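You operate a simulated robot arm through the tools that you are given. There is no shell and no other tool.

Carry out the task below with a simulated robot arm. There is one attempt and no reset: what you move stays moved.

TASK
Brush the patch of fluff off the round grille with the orange brush.
Fine: the fan stands and the red isolator stays off; shut the green damper lever first, put the brush back, then open the damper fully. Set down upright: orange brush. What is to be rubbed or washed off counts as gone when no trace of it is left.

Only the result counts: the job must be done as asked and must still hold three seconds after the hand-in. Knocking over, shifting, dropping, spilling or breaking anything else fails it.

THE ROBOT
A 7-joint arm with a two-finger parallel gripper, fixed in place. Base frame: the origin is on the floor under the middle of its stand, x ahead of it, y to its left, z up; the work surface is at about z = 946. Readings come in mm, rad, newtons and seconds.
With the tool pointing down near the work surface it reaches from about 280 to 680 mm from the base axis. Its first joint turns from -1.152 to 1.152 rad. Payload 1.57 kg.
The TCP is the grasp point between the finger pads, 30 mm short of the fingertips. In the tool frame z runs along the fingers and y along their closing line. Largest opening 110 mm; finger width 24, thickness 12; the body of the gripper, 48 by 112 mm, starts 78 mm behind the TCP.
Orientation is that of the tool frame in the base frame, as a unit quaternion [x, y, z, w]. With the fingers straight down and closing along the base's y, the tool's x points along the base's -x, its y along +y and its z along -z.

THE INTERFACE
- The arm moves only by the tool drive_tool. Its argument "targets" is one flat list of numbers, 7 for each row, row after row: the turn, a rotation vector about the tool's x, y, z in rad, then the shift along the tool's x, y, z in mm, then the gripper command, from -1 (fully open) to 1 (shut), values between in proportion. In form: [rx, ry, rz, x, y, z, fingers, rx, ry, rz, x, y, z, fingers, ...]. A call has 1 to 20 rows; each row shifts and turns the commanded pose from where the row before left it, along the tool's axes as they then stand. Rows are played at 5 a second. More than 50 mm and 0.15 rad between two rows, or a gripper value outside its range, and nothing of the call is played. A pose out of reach is approached as far as the arm can. The call stops where the force on the tool passes 90 N (or 10 N more than at its start, if that is more) or the arm is blocked; 0.2 s more then pass. The fingers move at their own pace (about 108 mm/s each) and stop on an object; they squeeze with about 20 N. The grip force told is the motor's: it shows also when the fingers shut on nothing. Time passes only in rows, and 0.2 s behind the last, so rows that do not move let the fingers close. The reply holds the time, the measured pose of the TCP, the force on the tool along the base axes, the opening and the grip force, in the units named above and with some noise, with the torque about the TCP (base axes, N m) and any sound that the robot's microphone picked up.
- Cameras (640 x 400 px; columns grow to the right, rows downward): "scene" is fixed at [141.5, -375, 1402.8]; the picture's right is [0.95, -0.32, 0.00], its down [-0.19, -0.55, -0.81] and it looks along [0.26, 0.77, -0.58] (base axes); focal length 278 px, centre (320, 200). "wrist" rides on the gripper at [70, 16, -141] in the tool frame; the picture's right is [-0.23, 0.97, 0.00], its down [-0.86, -0.20, -0.48] and it looks along [-0.47, -0.11, 0.88] (tool axes); focal length 222 px, centre (320, 200). There is no depth. A picture from a camera that has moved, and an enlarged one, comes with that camera's place and axes in the base frame and with its lens.
- camera(camera): a new picture of that camera. No time passes.
- inspect(camera, box): a new picture of the part [left, top, right, bottom] of that camera's present view, enlarged. No time passes.
- job_done(): hands the job in; it is judged then, once.

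Places have to be worked out from the pictures, the camera data and where the tool is seen. Open the gripper and draw the arm clear of the work before you hand the job in, unless the task says otherwise.

The tools are called after "Emit:" as a command line: name --argument value ..., lists and objects as JSON in quotes. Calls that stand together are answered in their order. drive_tool: Moves the arm, as the interface text tells. Its arguments: {"type":"object","properties":{"targets":{"type":"array","items":{"type":"number"}}},"required":["targets"]} The other tools are called the same way: camera (camera) takes a picture; inspect (camera, box) takes an enlarged picture of a part of a camera's view; job_done () hands the job in.

At the start:

```text
t: 0.0
position: [426.7, -31.9, 1238.2]
tcp_rot: [0.0, 1.0, 0.0, 0.0]
ft_force: [0.8, -0.3, -1.3]
moment: [0.02, 0.01, -0.01]
gripper_width: 109.7
grip_force: 0.0
```

scene: 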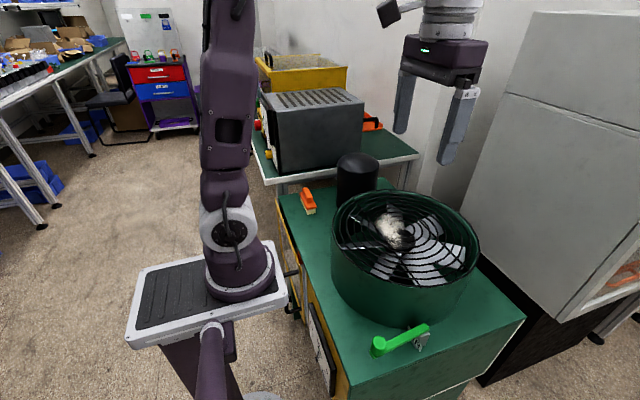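
wrist: 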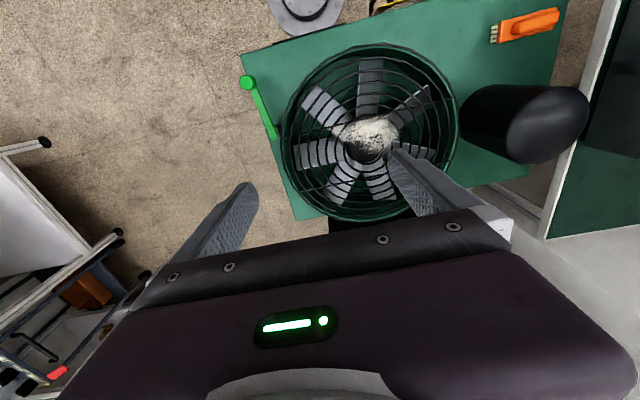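

I see the fan drum with fluff, the green lever at the near side and the orange brush on the far left of the bench. I take enlarged views first to locate everything.

Emit:
inspect --camera "scene" --box '[320, 140, 520, 380]'

Emit:
inspect --camera "scene" --box '[240, 140, 400, 240]'

Emit:
inspect --camera "wrist" --box '[220, 30, 480, 230]'

Emit:
inspect --camera "wrist" --box '[440, 0, 600, 100]'

Emit:
inspect --camera "scene" --box '[340, 300, 460, 375]'

```text
1.67 times, centred on (420, 260) of scene
camera zoom: at [141.5, -375.0, 1402.8], right [0.95, -0.32, 0.0], down [-0.19, -0.55, -0.81], along [0.26, 0.77, -0.58], focal length 464 px, centre (153, 100)
```

zoom: 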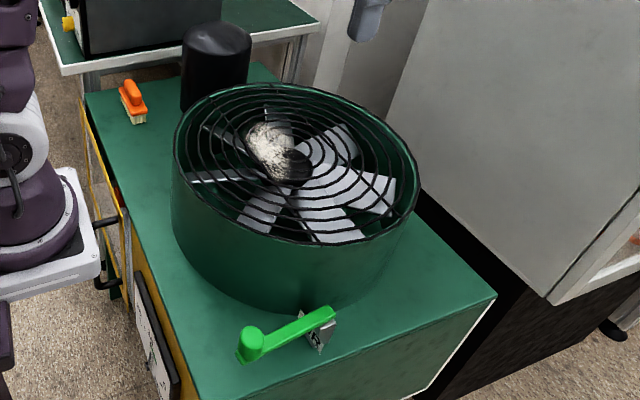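

```text
4.00 times, centred on (320, 190) of scene
camera zoom: at [141.5, -375.0, 1402.8], right [0.95, -0.32, 0.0], down [-0.19, -0.55, -0.81], along [0.26, 0.77, -0.58], focal length 1114 px, centre (320, 240)
```

zoom: 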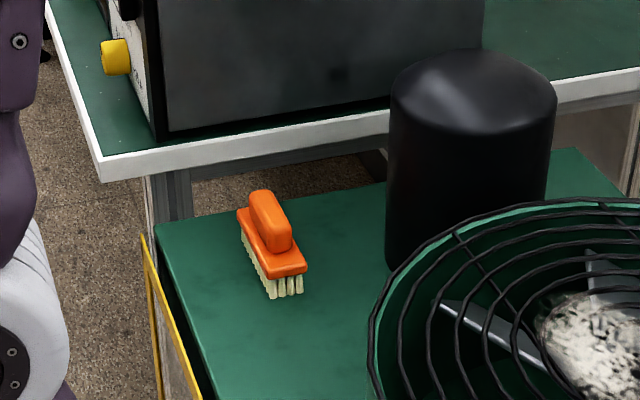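

```text
2.00 times, centred on (350, 130) of wrist
camera zoom: at [357.6, -15.9, 1378.6], right [0.23, 0.97, 0.0], down [0.86, -0.2, 0.48], along [0.47, -0.11, -0.88], focal length 444 px, centre (260, 340)
```

zoom: 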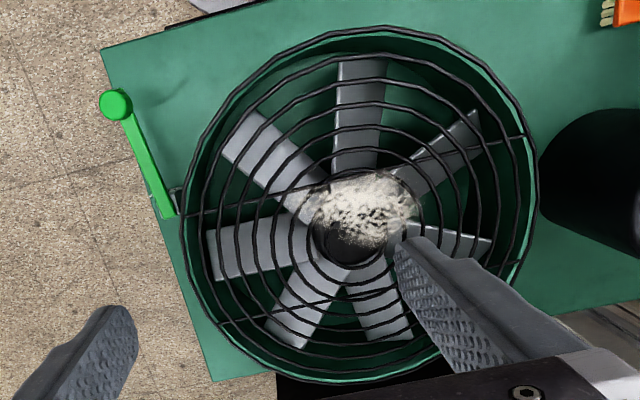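

```text
4.00 times, centred on (520, 50) of wrist
camera zoom: at [357.6, -15.9, 1378.6], right [0.23, 0.97, 0.0], down [0.86, -0.2, 0.48], along [0.47, -0.11, -0.88], focal length 888 px, centre (-480, 800)
```

zoom: 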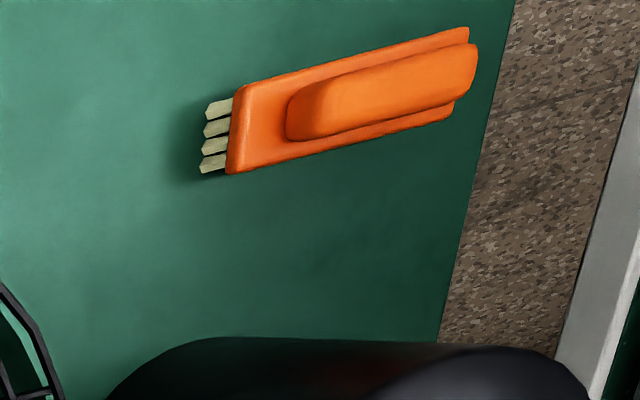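

```text
5.33 times, centred on (400, 338) of scene
camera zoom: at [141.5, -375.0, 1402.8], right [0.95, -0.32, 0.0], down [-0.19, -0.55, -0.81], along [0.26, 0.77, -0.58], focal length 1485 px, centre (-107, -533)
```

zoom: 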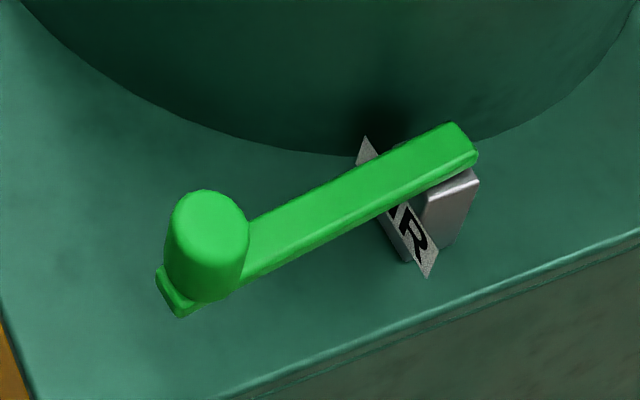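

Triangulating, the grille fluff sits near (472, 55, 947), the bench top is lower (about z 767), the brush near (360, 390) and the lever knob near (330, -157, 885). I look for the isolator and the lever details.

Emit:
inspect --camera "scene" --box '[260, 230, 360, 400]'

Emit:
inspect --camera "scene" --box '[245, 60, 425, 200]'

Emit:
inspect --camera "wrist" --box '[220, 60, 320, 150]'

Emit:
inspect --camera "wrist" --box '[300, 90, 440, 190]'

Emit:
inspect --camera "scene" --box '[460, 220, 640, 400]'

```text
2.35 times, centred on (310, 315) of scene
camera zoom: at [141.5, -375.0, 1402.8], right [0.95, -0.32, 0.0], down [-0.19, -0.55, -0.81], along [0.26, 0.77, -0.58], focal length 655 px, centre (344, -71)
```

zoom: 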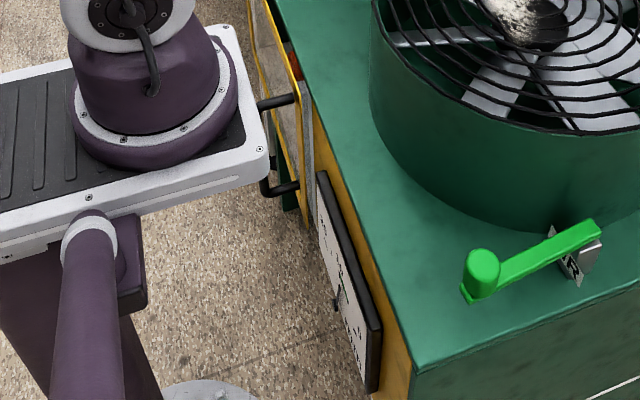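

```text
2.86 times, centred on (335, 130) of scene
camera zoom: at [141.5, -375.0, 1402.8], right [0.95, -0.32, 0.0], down [-0.19, -0.55, -0.81], along [0.26, 0.77, -0.58], focal length 796 px, centre (277, 400)
```

zoom: 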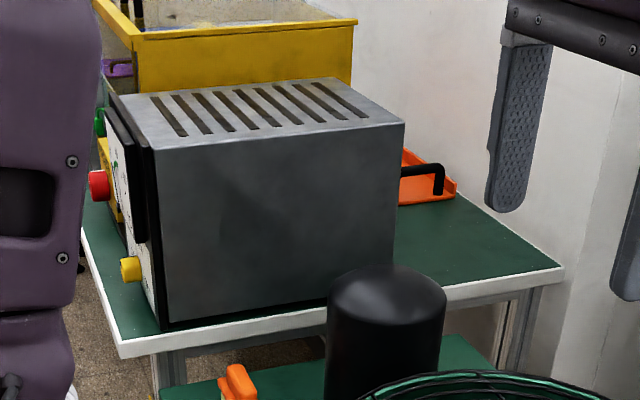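

```text
4.44 times, centred on (270, 105) of wrist
camera zoom: at [357.6, -15.9, 1378.6], right [0.23, 0.97, 0.0], down [0.86, -0.2, 0.48], along [0.47, -0.11, -0.88], focal length 987 px, centre (542, 622)
```

zoom: 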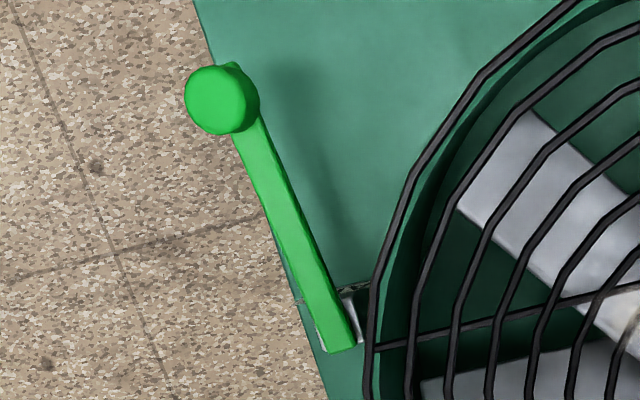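

```text
4.00 times, centred on (370, 140) of wrist
camera zoom: at [357.6, -15.9, 1378.6], right [0.23, 0.97, 0.0], down [0.86, -0.2, 0.48], along [0.47, -0.11, -0.88], focal length 888 px, centre (120, 440)
```

zoom: 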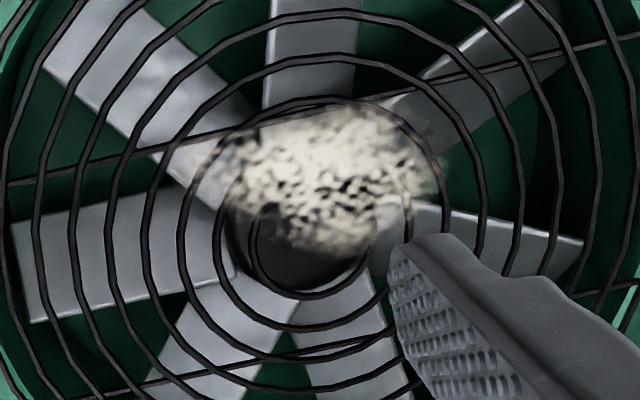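

```text
2.22 times, centred on (550, 310) of scene
camera zoom: at [141.5, -375.0, 1402.8], right [0.95, -0.32, 0.0], down [-0.19, -0.55, -0.81], along [0.26, 0.77, -0.58], focal length 619 px, centre (-191, -44)
```

zoom: 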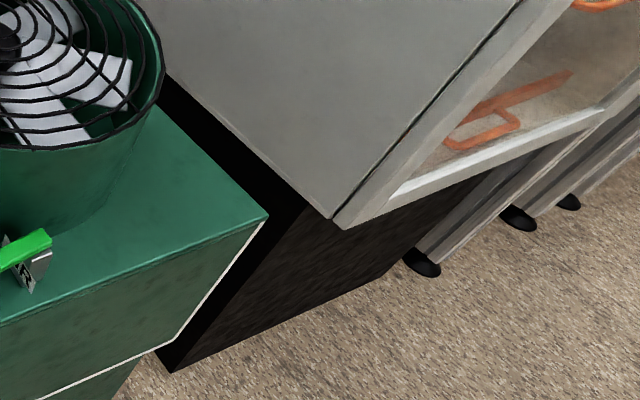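

No isolator is visible yet (maybe on the hidden cabinet side); I move the arm down and back to view the lever and its label plate from closer up, staying well above everything.

Emit:
drive_tool --targets '[0, 0, 0, 18.6, -16.3, 28, -1, 0, 0, 0, 18.6, -16.3, 28, -1, 0, 0, 0, 18.6, -16.3, 28, -1, 0, 0, 0, 18.6, -16.3, 28, -1, 0, 0, 0, 18.6, -16.3, 28, -1, 0, 0, 0, 18.6, -16.3, 28, -1]'

Emit:
camera --camera "wrist"

Emit:
camera --camera "scene"

```text
t: 1.4
position: [315.3, -129.6, 1068.9]
tcp_rot: [0.0, 1.0, -0.001, 0.0]
ft_force: [-0.3, 0.0, 0.3]
moment: [0.01, -0.02, 0.02]
gripper_width: 109.9
grip_force: 0.0
```

```text
taken
camera wrist: at [245.2, -114.3, 1209.2], right [0.23, 0.97, 0.0], down [0.85, -0.2, 0.48], along [0.47, -0.11, -0.88], focal length 222 px, centre (320, 200)
```

wrist: 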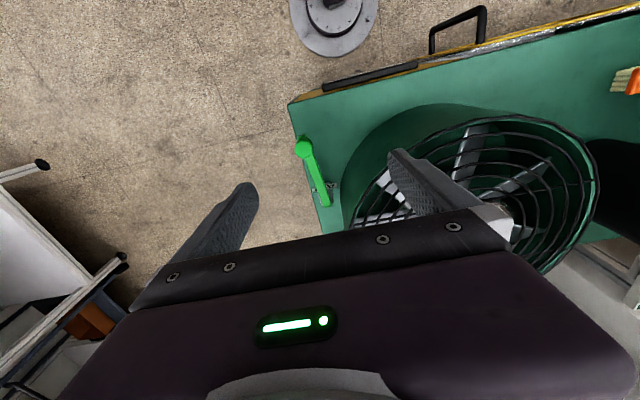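

```text
taken
```

scene: 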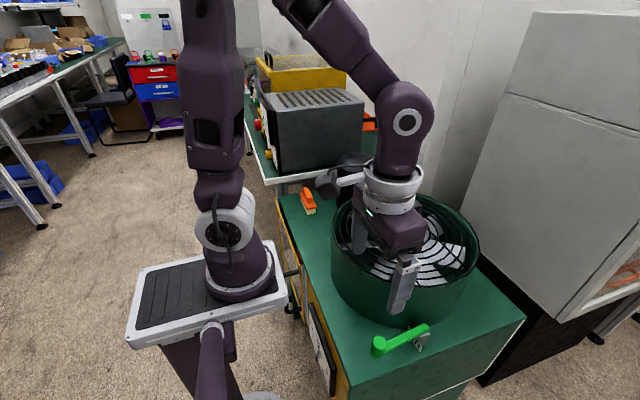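

Emit:
inspect --camera "wrist" --box '[275, 120, 375, 220]'

Emit:
inspect --camera "scene" --box '[370, 310, 450, 370]'

```text
4.00 times, centred on (325, 170) of wrist
camera zoom: at [245.2, -114.3, 1209.2], right [0.23, 0.97, 0.0], down [0.85, -0.2, 0.48], along [0.47, -0.11, -0.88], focal length 888 px, centre (300, 320)
```

zoom: 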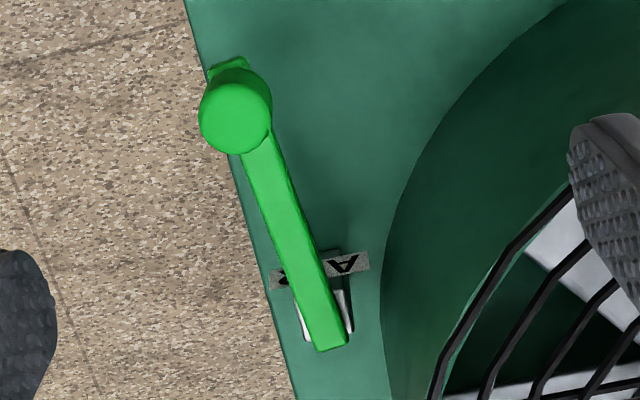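

```text
6.67 times, centred on (410, 340) of scene
camera zoom: at [141.5, -375.0, 1402.8], right [0.95, -0.32, 0.0], down [-0.19, -0.55, -0.81], along [0.26, 0.77, -0.58], focal length 1856 px, centre (-280, -733)
```

zoom: 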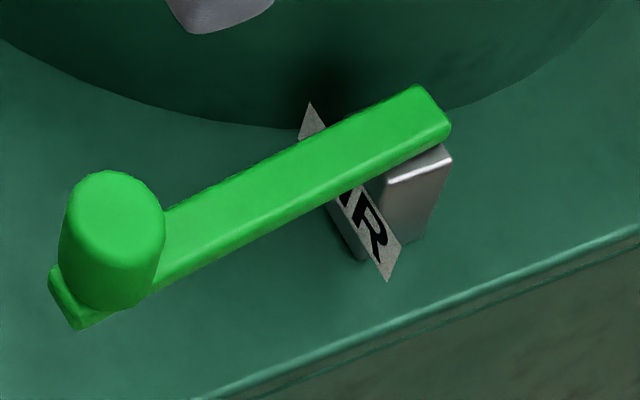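

The lever is a flat horizontal arm at about z 857 with an upright knob (top about 893) at (328,-159) and its post end near (451,-147). I zoom in more to understand its hinge and label.

Emit:
inspect --camera "scene" --box '[402, 320, 442, 355]'

Emit:
inspect --camera "wrist" --box '[330, 170, 370, 210]'

Emit:
inspect --camera "wrist" --box '[300, 50, 520, 150]'

```text
11.43 times, centred on (422, 338) of scene
camera zoom: at [141.5, -375.0, 1402.8], right [0.95, -0.32, 0.0], down [-0.19, -0.55, -0.81], along [0.26, 0.77, -0.58], focal length 3182 px, centre (-846, -1371)
```

zoom: 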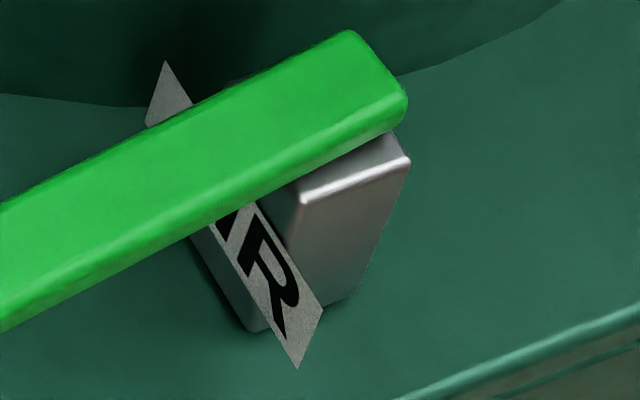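

```text
10.00 times, centred on (350, 190) of wrist
camera zoom: at [245.2, -114.3, 1209.2], right [0.23, 0.97, 0.0], down [0.85, -0.2, 0.48], along [0.47, -0.11, -0.88], focal length 2221 px, centre (20, 300)
```

zoom: 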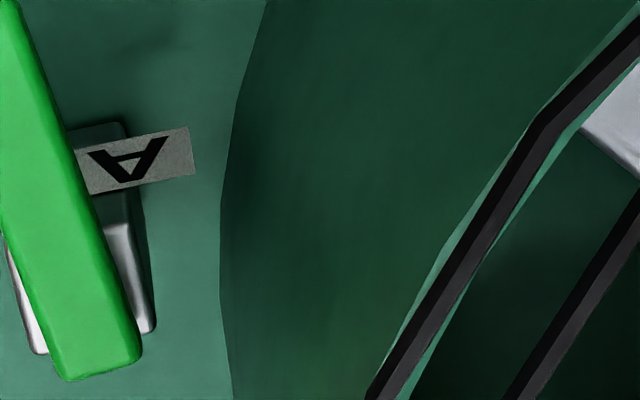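

```text
2.91 times, centred on (410, 100) of wrist
camera zoom: at [245.2, -114.3, 1209.2], right [0.23, 0.97, 0.0], down [0.85, -0.2, 0.48], along [0.47, -0.11, -0.88], focal length 646 px, centre (58, 491)
```

zoom: 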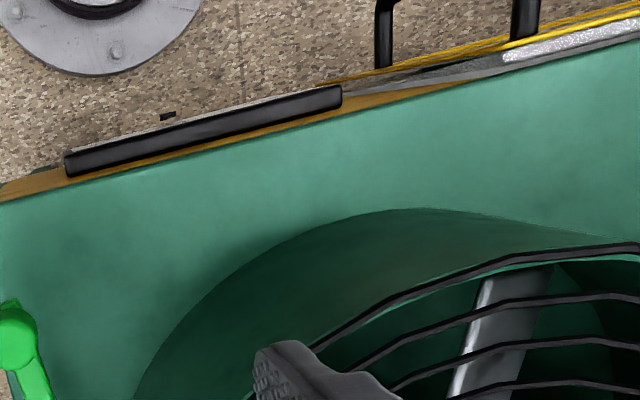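

The post is a plain silver block with the label "AIR" facing the robot; the hinge type isn't clear. I move above the knob with a part-open gripper to view it more closely and refine its position.

Emit:
drive_tool --targets '[0, 0, 0, -4.2, -9.8, 32, -0.2, 0, 0, 0, -4.2, -9.8, 32, -0.2, 0, 0, 0, -4.2, -9.8, 32, -0.2]'

Emit:
camera --camera "wrist"

Emit:
inspect --camera "scene" --box '[340, 250, 460, 370]'

```text
t: 2.2
position: [328.0, -157.3, 974.1]
tcp_rot: [0.0, 1.0, 0.0, 0.001]
ft_force: [0.2, -0.9, 0.5]
moment: [-0.02, 0.01, 0.0]
gripper_width: 66.1
grip_force: 0.0
```

```text
taken
camera wrist: at [259.0, -141.7, 1114.8], right [0.23, 0.97, 0.0], down [0.86, -0.2, 0.48], along [0.47, -0.11, -0.88], focal length 222 px, centre (320, 200)
```

wrist: 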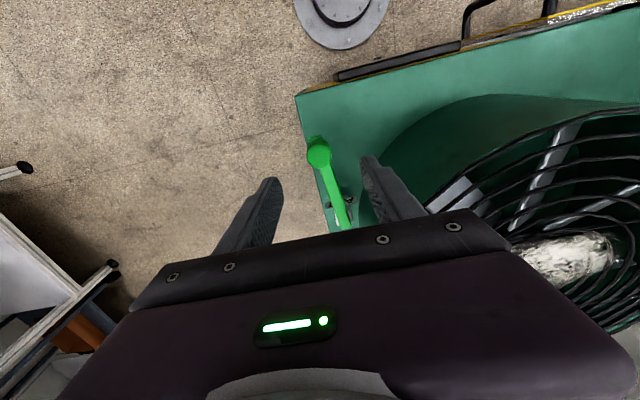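

```text
3.33 times, centred on (400, 310) of scene
camera zoom: at [141.5, -375.0, 1402.8], right [0.95, -0.32, 0.0], down [-0.19, -0.55, -0.81], along [0.26, 0.77, -0.58], focal length 928 px, centre (53, -167)
```

zoom: 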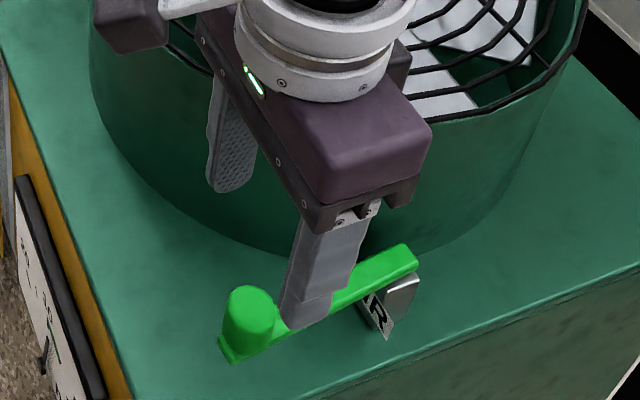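

Knob top reads about (324,-158,893), centred between the fingers. I check closer views before descending.

Emit:
inspect --camera "wrist" --box '[295, 125, 375, 240]'

Emit:
inspect --camera "scene" --box '[270, 260, 370, 400]'

```text
3.48 times, centred on (335, 182) of wrist
camera zoom: at [259.0, -141.7, 1114.8], right [0.23, 0.97, 0.0], down [0.86, -0.2, 0.48], along [0.47, -0.11, -0.88], focal length 773 px, centre (268, 261)
```

zoom: 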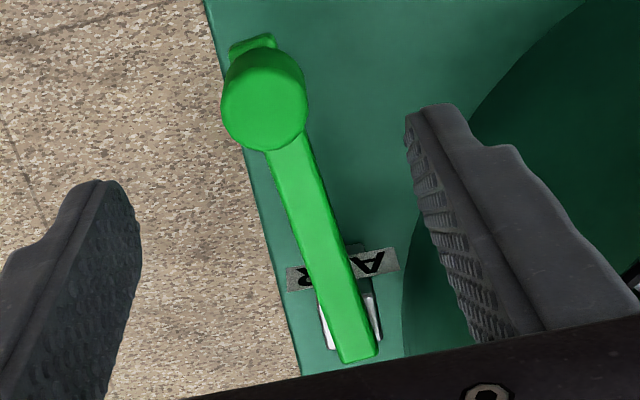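

```text
2.86 times, centred on (320, 330) of scene
camera zoom: at [141.5, -375.0, 1402.8], right [0.95, -0.32, 0.0], down [-0.19, -0.55, -0.81], along [0.26, 0.77, -0.58], focal length 796 px, centre (320, -171)
```

zoom: 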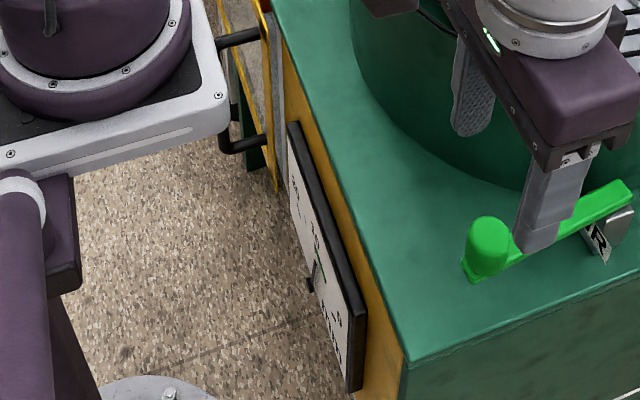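

The front panel on the cabinet may carry markings (isolator, open/shut). I zoom on it.

Emit:
inspect --camera "scene" --box '[305, 300, 355, 400]'

Emit:
inspect --camera "scene" --box '[270, 210, 310, 250]'

```text
4.00 times, centred on (330, 350) of scene
camera zoom: at [141.5, -375.0, 1402.8], right [0.95, -0.32, 0.0], down [-0.19, -0.55, -0.81], along [0.26, 0.77, -0.58], focal length 1114 px, centre (280, -400)
```

zoom: 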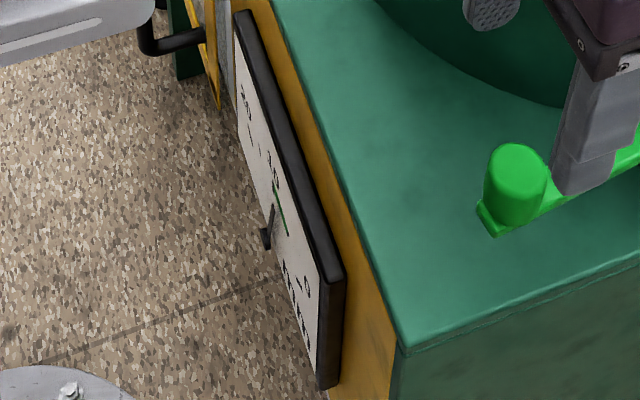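

```text
10.00 times, centred on (290, 230) of scene
camera zoom: at [141.5, -375.0, 1402.8], right [0.95, -0.32, 0.0], down [-0.19, -0.55, -0.81], along [0.26, 0.77, -0.58], focal length 2784 px, centre (620, -100)
```

zoom: 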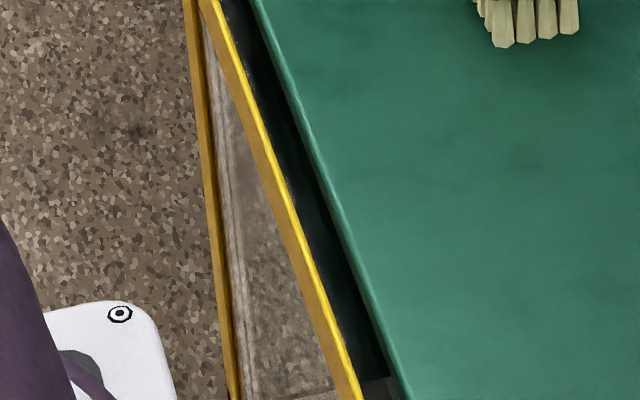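

The front panel is a gauge face, not something I need to touch. I descend around the knob (about 25 mm thick, z 857–893), fingertips stopping just above the arm.

Emit:
drive_tool --targets '[0, 0, 0, 1, -0.5, 28, -0.2, 0, 0, 0, 1, -0.5, 28, -0.2, 0, 0, 0, 0, 0, 24, -0.2]'

Emit:
camera --camera "wrist"

Emit:
inspect --camera "scene" --box '[340, 260, 460, 380]'

```text
t: 3.0
position: [326.0, -158.9, 894.1]
tcp_rot: [0.0, 1.0, 0.0, 0.0]
ft_force: [0.3, -0.3, 0.3]
moment: [-0.04, 0.01, -0.01]
gripper_width: 66.2
grip_force: 0.1
```

```text
taken
camera wrist: at [257.8, -142.6, 1034.2], right [0.23, 0.97, 0.0], down [0.85, -0.2, 0.48], along [0.47, -0.11, -0.88], focal length 222 px, centre (320, 200)
```

wrist: 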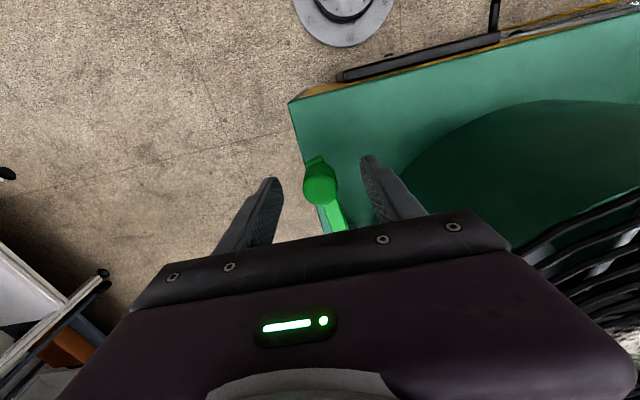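

```text
3.33 times, centred on (400, 320) of scene
camera zoom: at [141.5, -375.0, 1402.8], right [0.95, -0.32, 0.0], down [-0.19, -0.55, -0.81], along [0.26, 0.77, -0.58], focal length 928 px, centre (53, -200)
```

zoom: 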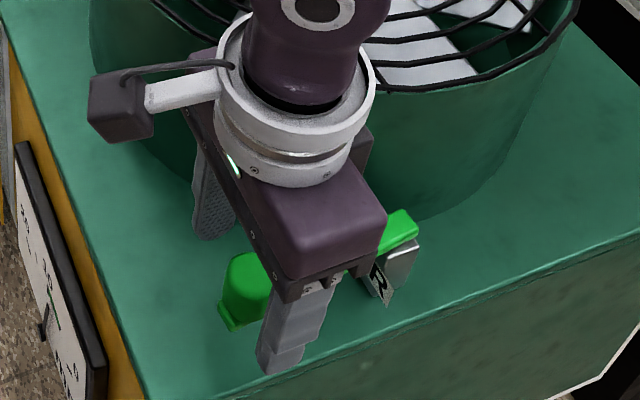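

Emit:
inspect --camera "wrist" --box '[270, 140, 370, 240]'

```text
4.00 times, centred on (320, 190) of wrist
camera zoom: at [257.8, -142.6, 1034.2], right [0.23, 0.97, 0.0], down [0.85, -0.2, 0.48], along [0.47, -0.11, -0.88], focal length 888 px, centre (320, 240)
```

zoom: 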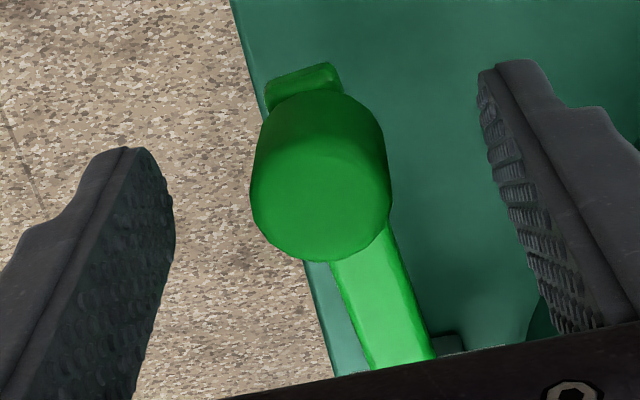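

Knob centre computes to about (326,-159,891), right at the TCP. I close the fingers on it.

Emit:
drive_tool --targets '[0, 0, 0, 0, 0, 0, 1, 0, 0, 0, 0, 0, 0, 1, 0, 0, 0, 0, 0, 0, 1]'

```text
t: 3.8
position: [327.1, -157.6, 893.0]
tcp_rot: [0.001, 1.0, -0.001, -0.002]
ft_force: [-1.4, 0.1, -15.4]
moment: [-0.04, -0.15, 0.06]
gripper_width: 26.2
grip_force: 37.6
```

Gripped (26 mm, with some downward load). I test how the lever is free to move: first a small sideways nudge of 5 mm toward -y.

Emit:
drive_tool --targets '[0, 0, 0, 0, -2.5, 0, 1, 0, 0, 0, 0, -2.5, 0, 1]'

```text
t: 4.4
position: [328.9, -164.7, 894.9]
tcp_rot: [0.0, 1.0, 0.0, 0.0]
ft_force: [5.9, 4.2, -3.0]
moment: [0.14, 0.2, 0.28]
gripper_width: 26.4
grip_force: 37.4
```

The tool moved about 6 mm sideways with only 4 N. I check whether the lever really swung.

Emit:
inspect --camera "scene" --box '[340, 260, 460, 380]'

Emit:
inspect --camera "wrist" --box '[270, 140, 370, 240]'

```text
3.33 times, centred on (400, 320) of scene
camera zoom: at [141.7, -374.9, 1402.8], right [0.95, -0.32, 0.0], down [-0.19, -0.55, -0.81], along [0.26, 0.77, -0.58], focal length 928 px, centre (53, -200)
```

zoom: 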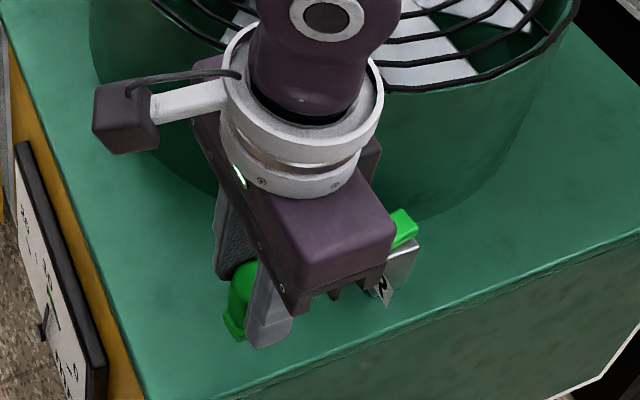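

```text
4.00 times, centred on (320, 190) of wrist
camera zoom: at [257.9, -148.8, 1034.7], right [0.23, 0.97, 0.0], down [0.85, -0.2, 0.48], along [0.47, -0.11, -0.88], focal length 888 px, centre (320, 240)
```

zoom: 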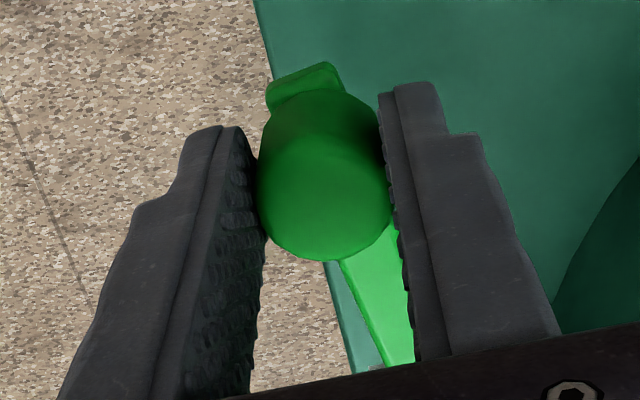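

The knob swung with the fingers, so the lever turns about an upright axis at the post (about (442,-147), radius about 117). I continue along the arc a little toward -y, turning the tool with it, and watch the force.

Emit:
drive_tool --targets '[0, 0, -0.05, -1.1, -5.7, 0, 1, 0, 0, -0.05, -1.1, -5.7, 0, 1, 0, 0, -0.05, -1.1, -5.7, 0, 1]'

Emit:
inspect --camera "scene" --box '[340, 260, 460, 380]'

```text
t: 5.2
position: [328.9, -174.8, 892.9]
tcp_rot: [-0.079, 0.997, 0.005, -0.003]
ft_force: [8.5, 76.0, 28.3]
moment: [2.43, 0.01, -0.01]
gripper_width: 26.8
grip_force: 37.7
```

```text
3.33 times, centred on (400, 320) of scene
camera zoom: at [141.5, -372.9, 1403.4], right [0.95, -0.32, 0.0], down [-0.19, -0.55, -0.81], along [0.26, 0.77, -0.58], focal length 928 px, centre (53, -200)
```

zoom: 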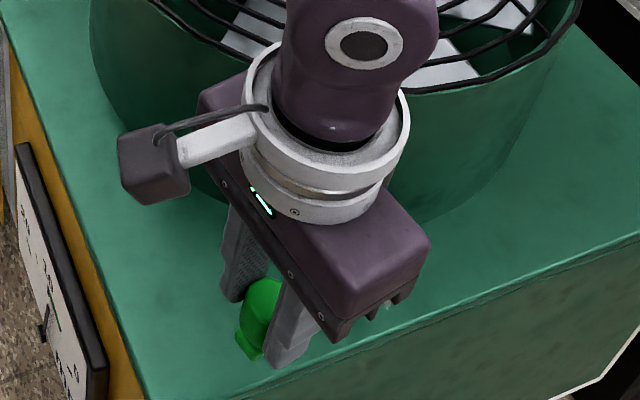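

Resistance rose to 76 N toward -y, so that way seems to be a stop. I reverse those moves and look.

Emit:
drive_tool --targets '[0, 0, 0.05, 1.1, 5.7, 0, 1, 0, 0, 0.05, 1.1, 5.7, 0, 1, 0, 0, 0.05, 1.1, 5.7, 0, 1]'

Emit:
inspect --camera "wrist" --box '[270, 140, 370, 240]'

```text
t: 6.0
position: [326.0, -165.9, 893.6]
tcp_rot: [0.003, 1.0, -0.002, 0.002]
ft_force: [0.8, -3.5, -19.0]
moment: [-0.03, -0.1, -0.25]
gripper_width: 26.3
grip_force: 37.5
```

```text
4.00 times, centred on (320, 190) of wrist
camera zoom: at [256.3, -150.2, 1034.3], right [0.23, 0.97, 0.0], down [0.85, -0.2, 0.48], along [0.47, -0.11, -0.88], focal length 888 px, centre (320, 240)
```

zoom: 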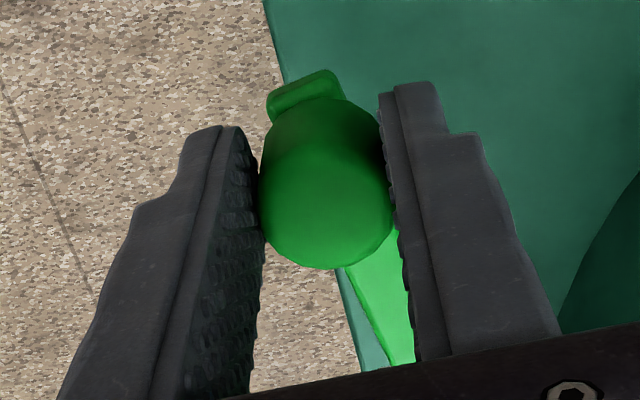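

Lever is again near y -166 with low side force. Now I test the other way, swinging toward +y in small steps.

Emit:
drive_tool --targets '[0, 0, 0, 0.5, 5, 0, 1, 0, 0, 0, 0.3, 5, 0, 1, 0, 0, 0, 0, 5, 0, 1, 0, 0, 0, 0, 5, 0, 1]'

Emit:
inspect --camera "wrist" --box '[270, 140, 370, 240]'

Emit:
inspect --camera "scene" --box '[340, 260, 460, 380]'

```text
t: 7.0
position: [324.4, -146.0, 894.0]
tcp_rot: [0.001, 1.0, -0.001, 0.0]
ft_force: [-5.6, -20.4, 0.3]
moment: [-0.64, 0.56, -0.33]
gripper_width: 26.5
grip_force: 37.8
```

```text
4.00 times, centred on (320, 190) of wrist
camera zoom: at [255.4, -130.1, 1034.5], right [0.23, 0.97, 0.0], down [0.85, -0.2, 0.48], along [0.47, -0.11, -0.88], focal length 888 px, centre (320, 240)
```

zoom: 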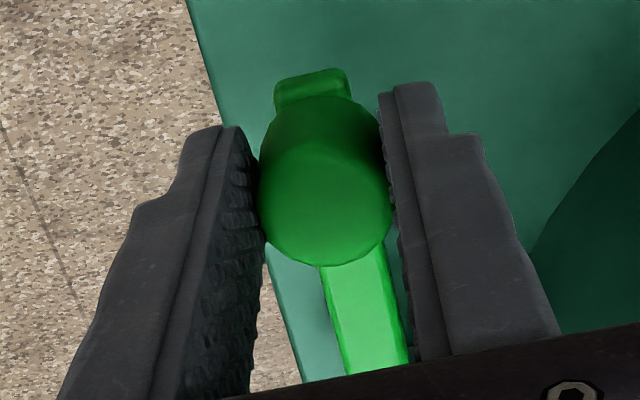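

```text
3.33 times, centred on (400, 320) of scene
camera zoom: at [141.4, -375.5, 1402.7], right [0.95, -0.32, 0.0], down [-0.19, -0.55, -0.81], along [0.26, 0.77, -0.58], focal length 928 px, centre (53, -200)
```

zoom: 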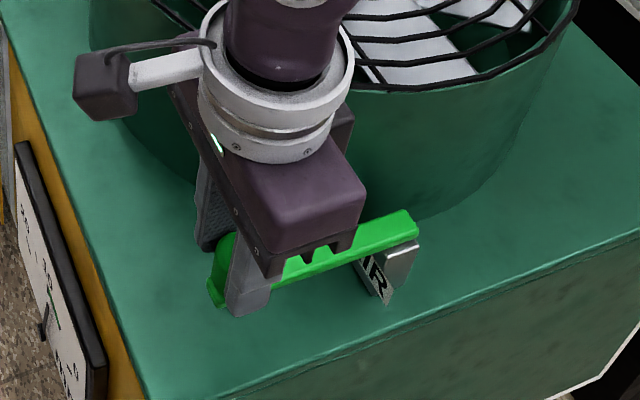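

The lever follows to straight -x (about 20 N friction). I keep swinging toward +y along the arc, rotating the tool with it.

Emit:
drive_tool --targets '[0, 0, 0.075, -0.3, 8.7, 0, 1, 0, 0, 0.075, -0.3, 8.7, 0, 1, 0, 0, 0.075, -0.3, 8.7, 0, 1]'

Emit:
inspect --camera "wrist" --box '[270, 140, 370, 240]'

Emit:
inspect --camera "scene" --box '[340, 260, 460, 380]'

```text
t: 7.7
position: [327.6, -141.3, 894.8]
tcp_rot: [0.09, 0.996, -0.01, 0.009]
ft_force: [-14.1, -71.6, 9.4]
moment: [-0.09, 0.15, -0.38]
gripper_width: 35.7
grip_force: 43.4
stopped in row 3: the force on the tool passed its limit at 92 N (the readings are from after the stop); the commanded pose is now the measured one
```

```text
4.00 times, centred on (320, 190) of wrist
camera zoom: at [260.5, -109.9, 1033.5], right [0.4, 0.92, -0.01], down [0.8, -0.34, 0.5], along [0.45, -0.21, -0.87], focal length 888 px, centre (320, 240)
```

zoom: 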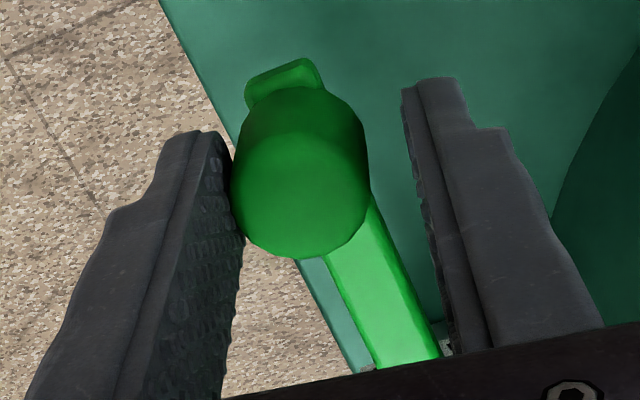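

```text
3.33 times, centred on (400, 320) of scene
camera zoom: at [141.2, -377.1, 1402.2], right [0.95, -0.32, 0.0], down [-0.19, -0.55, -0.81], along [0.26, 0.77, -0.58], focal length 928 px, centre (53, -200)
```

zoom: 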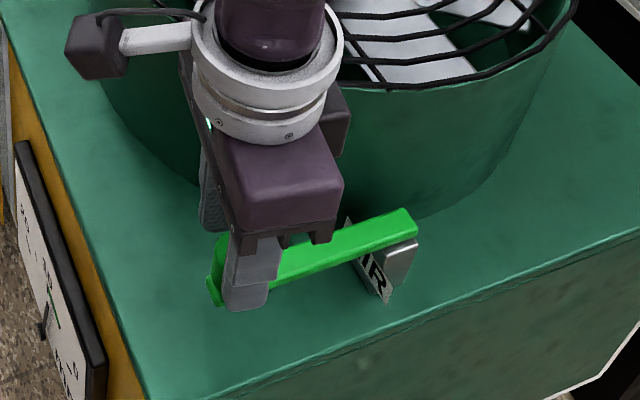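

The swing is blocked this way too (72 N, the knob is slipping), so sideways play is small. I ease off, release, and see where the lever rests.

Emit:
drive_tool --targets '[0, 0, 0, 0, -3, 0, 0.2, 0, 0, 0, 0, -3, 0, -0.2, 0, 0, 0, 0, 0, 0, -0.2]'

Emit:
inspect --camera "wrist" --box '[270, 140, 370, 240]'

Emit:
inspect --camera "scene" --box '[340, 260, 460, 380]'

```text
t: 8.5
position: [326.4, -137.9, 895.1]
tcp_rot: [0.082, 0.997, -0.005, 0.005]
ft_force: [0.9, 0.5, 0.5]
moment: [-0.02, 0.01, -0.03]
gripper_width: 65.6
grip_force: 0.1
```

```text
4.00 times, centred on (320, 190) of wrist
camera zoom: at [259.6, -109.7, 1033.8], right [0.38, 0.92, -0.01], down [0.81, -0.33, 0.49], along [0.45, -0.19, -0.87], focal length 888 px, centre (320, 240)
```

zoom: 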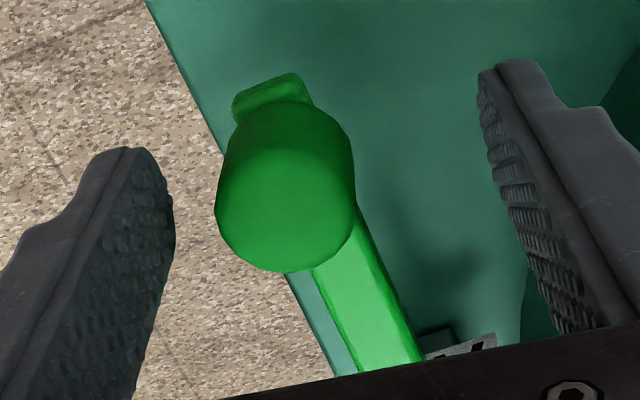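

```text
3.33 times, centred on (400, 320) of scene
camera zoom: at [141.5, -375.0, 1402.8], right [0.95, -0.32, 0.0], down [-0.19, -0.55, -0.81], along [0.26, 0.77, -0.58], focal length 928 px, centre (53, -200)
```

zoom: 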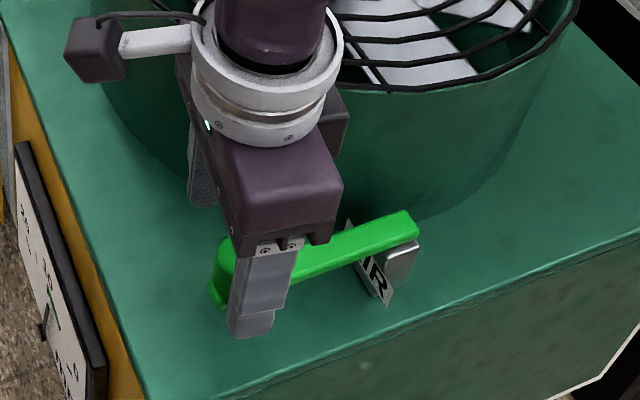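

After release the lever stays put with knob at about (325,-143), so it turns about the post with friction. I re-grip it centred and test slowly to tell a stop from damping.

Emit:
drive_tool --targets '[0, 0, -0.08, 0.5, -2.7, 0, -0.2, 0, 0, -0.08, 0.5, -2.7, 0, -0.2, 0, 0, 0, 0, 0, 0, 1, 0, 0, 0, 0, 0, 0, 1, 0, 0, 0, 0, 0, 0, 1]'

Emit:
inspect --camera "wrist" --box '[270, 140, 370, 240]'

```text
t: 9.7
position: [326.3, -144.8, 892.9]
tcp_rot: [0.004, 1.0, -0.007, 0.005]
ft_force: [-2.8, -22.8, -5.3]
moment: [-0.68, -0.02, -0.34]
gripper_width: 26.1
grip_force: 37.2
```

```text
4.00 times, centred on (320, 190) of wrist
camera zoom: at [254.8, -127.6, 1033.3], right [0.24, 0.97, -0.01], down [0.85, -0.2, 0.49], along [0.47, -0.12, -0.87], focal length 888 px, centre (320, 240)
```

zoom: 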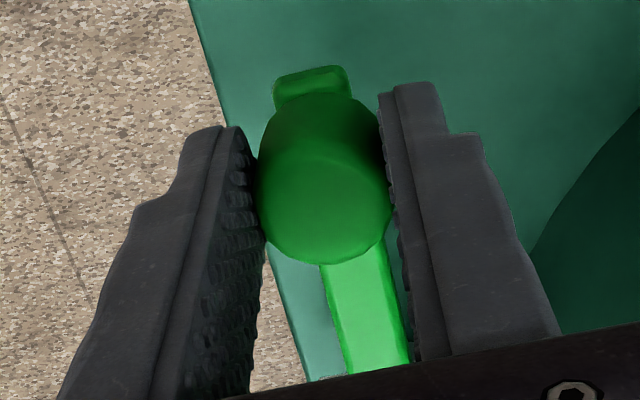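

Again there is a firm load toward +y at y≈-145, so the +y stop is at the straight -x position. Now a slow swing toward -y, with settling rows.

Emit:
drive_tool --targets '[0, 0, -0.03, -0.1, -3.5, 0, 1, 0, 0, -0.03, -0.1, -3.5, 0, 1, 0, 0, -0.03, -0.1, -3.5, 0, 1, 0, 0, -0.03, -0.1, -3.5, 0, 1, 0, 0, -0.03, -0.1, -3.5, 0, 1, 0, 0, -0.03, -0.1, -3.5, 0, 1, 0, 0, 0, 0, 0, 0, 1, 0, 0, 0, 0, 0, 0, 1]'

Emit:
inspect --camera "wrist" --box '[270, 140, 370, 240]'

```text
t: 11.5
position: [327.2, -165.2, 893.2]
tcp_rot: [-0.087, 0.996, -0.007, 0.003]
ft_force: [-1.7, 0.8, -17.9]
moment: [0.02, 0.07, 0.1]
gripper_width: 26.4
grip_force: 37.5
```

```text
4.00 times, centred on (320, 190) of wrist
camera zoom: at [254.7, -160.6, 1033.5], right [0.06, 1.0, -0.01], down [0.87, -0.04, 0.49], along [0.48, -0.04, -0.87], focal length 888 px, centre (320, 240)
```

zoom: 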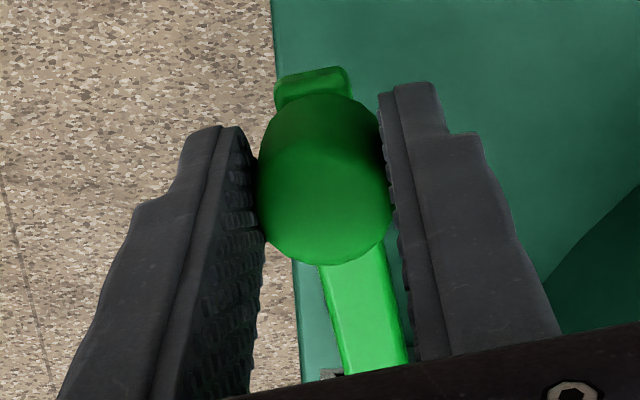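

Free movement to y=-165 with no side load. I continue slowly toward -y.

Emit:
drive_tool --targets '[0, 0, -0.03, 0, -3.5, 0, 1, 0, 0, -0.03, 0, -3.5, 0, 1, 0, 0, -0.03, 0, -3.5, 0, 1, 0, 0, 0, 0, 0, 0, 1, 0, 0, 0, 0, 0, 0, 1]'

Emit:
inspect --camera "wrist" --box '[270, 140, 370, 240]'

```text
t: 12.7
position: [328.8, -173.9, 893.2]
tcp_rot: [-0.132, 0.991, -0.006, 0.002]
ft_force: [-0.1, 44.7, -2.5]
moment: [1.27, 0.3, 0.23]
gripper_width: 26.4
grip_force: 37.0
```

```text
4.00 times, centred on (320, 190) of wrist
camera zoom: at [256.3, -175.2, 1034.3], right [-0.04, 1.0, -0.01], down [0.87, 0.04, 0.48], along [0.48, 0.01, -0.88], focal length 888 px, centre (320, 240)
```

zoom: 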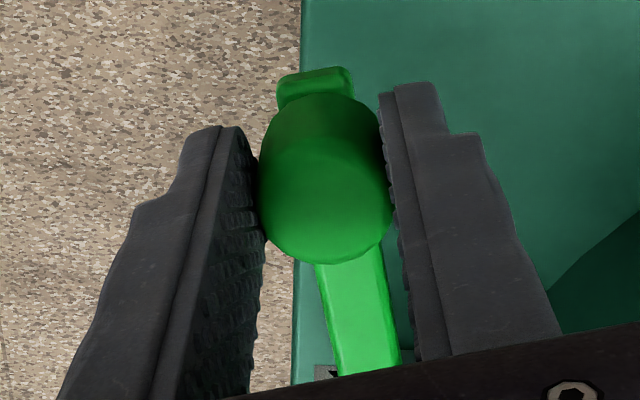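

Another stop at y≈-173: sideways there is only about ±6° of play around the original position, so the real working motion is probably lifting (hinge across the post). I return to mid-play and test a small lift.

Emit:
drive_tool --targets '[0, 0, 0.03, 0, 3.5, 0, 1, 0, 0, 0.03, 0, 3.5, 0, 1, 0, 0, 0.03, 0, 3.5, 0, 1, 0, 0, 0.035, 0.1, 3, 0, 1, 0, 0, 0.035, 0.1, 3, 0, 1, 0, 0, 0, 0, 0, 0, 1]'

Emit:
drive_tool --targets '[0, 0, 0, 0, 0, -2, 1, 0, 0, 0, 0, 0, -2, 1, 0, 0, 0, 0, 0, -2, 1]'

Emit:
inspect --camera "scene" --box '[340, 260, 460, 380]'

```text
t: 14.1
position: [325.8, -158.9, 894.6]
tcp_rot: [-0.051, 0.999, -0.008, 0.004]
ft_force: [-6.9, -1.8, 24.2]
moment: [-0.09, 0.25, -0.15]
gripper_width: 26.4
grip_force: 37.3
```

```text
t: 14.9
position: [326.1, -159.8, 898.3]
tcp_rot: [-0.053, 0.999, -0.007, 0.005]
ft_force: [1.2, 0.7, -25.2]
moment: [0.03, 0.09, 0.01]
gripper_width: 26.3
grip_force: 37.0
```

```text
3.33 times, centred on (400, 320) of scene
camera zoom: at [141.8, -375.1, 1402.7], right [0.95, -0.32, 0.0], down [-0.19, -0.55, -0.81], along [0.26, 0.77, -0.58], focal length 928 px, centre (53, -200)
```

zoom: 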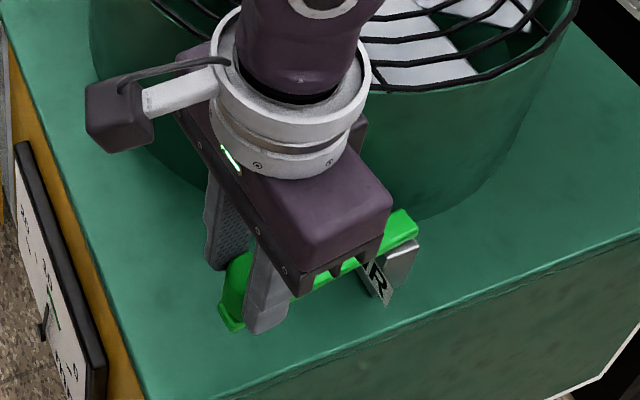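

A lift of about 4 mm gave -25 N in z. I check the wrist view to see whether the knob rose or slipped, then continue slightly.

Emit:
inspect --camera "wrist" --box '[270, 140, 370, 240]'

Emit:
drive_tool --targets '[0, 0, 0, 0, 0, -3, 1, 0, 0, 0, 0, 0, -3, 1, 0, 0, 0, 0, 0, 0, 1]'

Emit:
inspect --camera "wrist" --box '[270, 140, 370, 240]'

Emit:
inspect --camera "scene" --box '[340, 260, 460, 380]'

```text
4.00 times, centred on (320, 190) of wrist
camera zoom: at [253.9, -149.4, 1040.0], right [0.12, 0.99, -0.01], down [0.87, -0.1, 0.49], along [0.48, -0.07, -0.87], focal length 888 px, centre (320, 240)
```

zoom: 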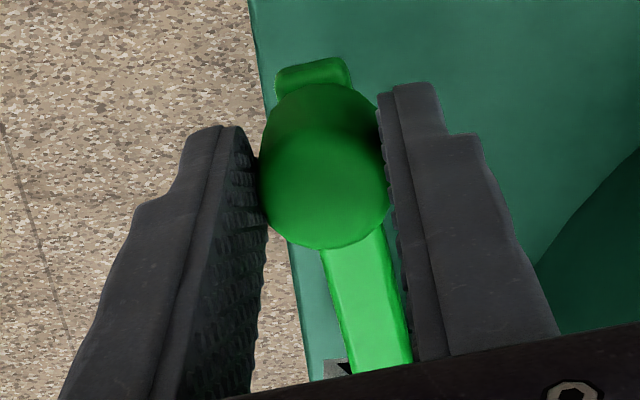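

```text
t: 15.7
position: [325.2, -159.2, 906.3]
tcp_rot: [-0.052, 0.999, -0.007, 0.004]
ft_force: [1.2, 0.3, -26.3]
moment: [-0.03, 0.12, -0.07]
gripper_width: 25.9
grip_force: 36.6
```

```text
4.00 times, centred on (320, 190) of wrist
camera zoom: at [253.9, -149.6, 1046.3], right [0.12, 0.99, -0.01], down [0.87, -0.1, 0.49], along [0.48, -0.07, -0.87], focal length 888 px, centre (320, 240)
```

zoom: 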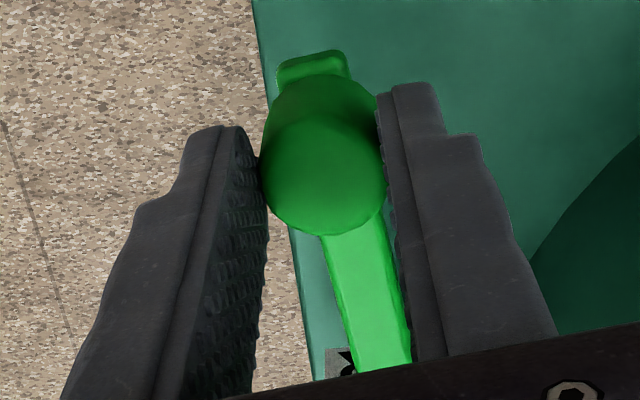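

```text
3.33 times, centred on (400, 320) of scene
camera zoom: at [141.8, -375.1, 1402.7], right [0.95, -0.32, 0.0], down [-0.19, -0.55, -0.81], along [0.26, 0.77, -0.58], focal length 928 px, centre (53, -200)
```

zoom: 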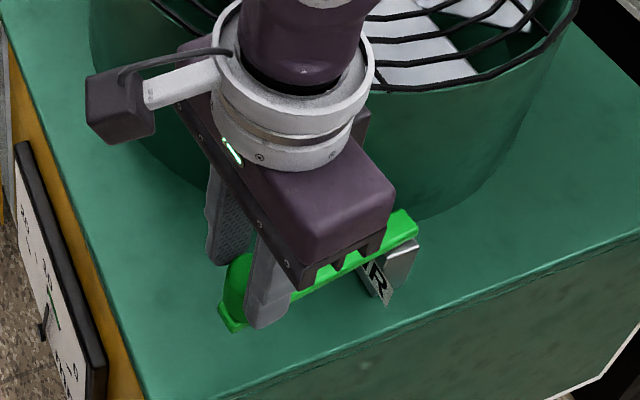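

The fingers just slid up the knob (26 N did not lift the lever). I test pushing down: slide back down with fingertips landing on the arm, watching the z force.

Emit:
drive_tool --targets '[0, 0, 0, 0, 0, 4, 1, 0, 0, 0, 0, 0, 4, 1, 0, 0, 0, 0, 0, 4, 1, 0, 0, 0, 0, 0, 3, 1, 0, 0, 0, 0, 0, 2, 1, 0, 0, 0, 0, 0, 0, 1]'

Emit:
inspect --camera "scene" --box '[340, 260, 460, 380]'

```text
t: 17.1
position: [326.1, -158.2, 890.0]
tcp_rot: [-0.052, 0.999, -0.007, 0.004]
ft_force: [0.0, -0.2, 29.0]
moment: [0.01, -0.34, -0.06]
gripper_width: 26.8
grip_force: 38.2
```

```text
3.33 times, centred on (400, 320) of scene
camera zoom: at [141.2, -374.8, 1402.9], right [0.95, -0.32, 0.0], down [-0.19, -0.55, -0.81], along [0.26, 0.77, -0.58], focal length 928 px, centre (53, -200)
```

zoom: 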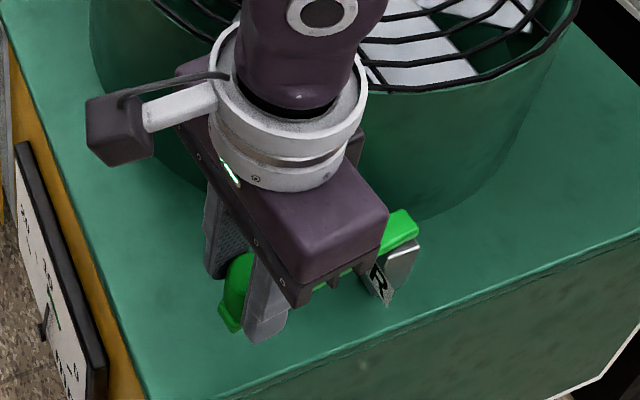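

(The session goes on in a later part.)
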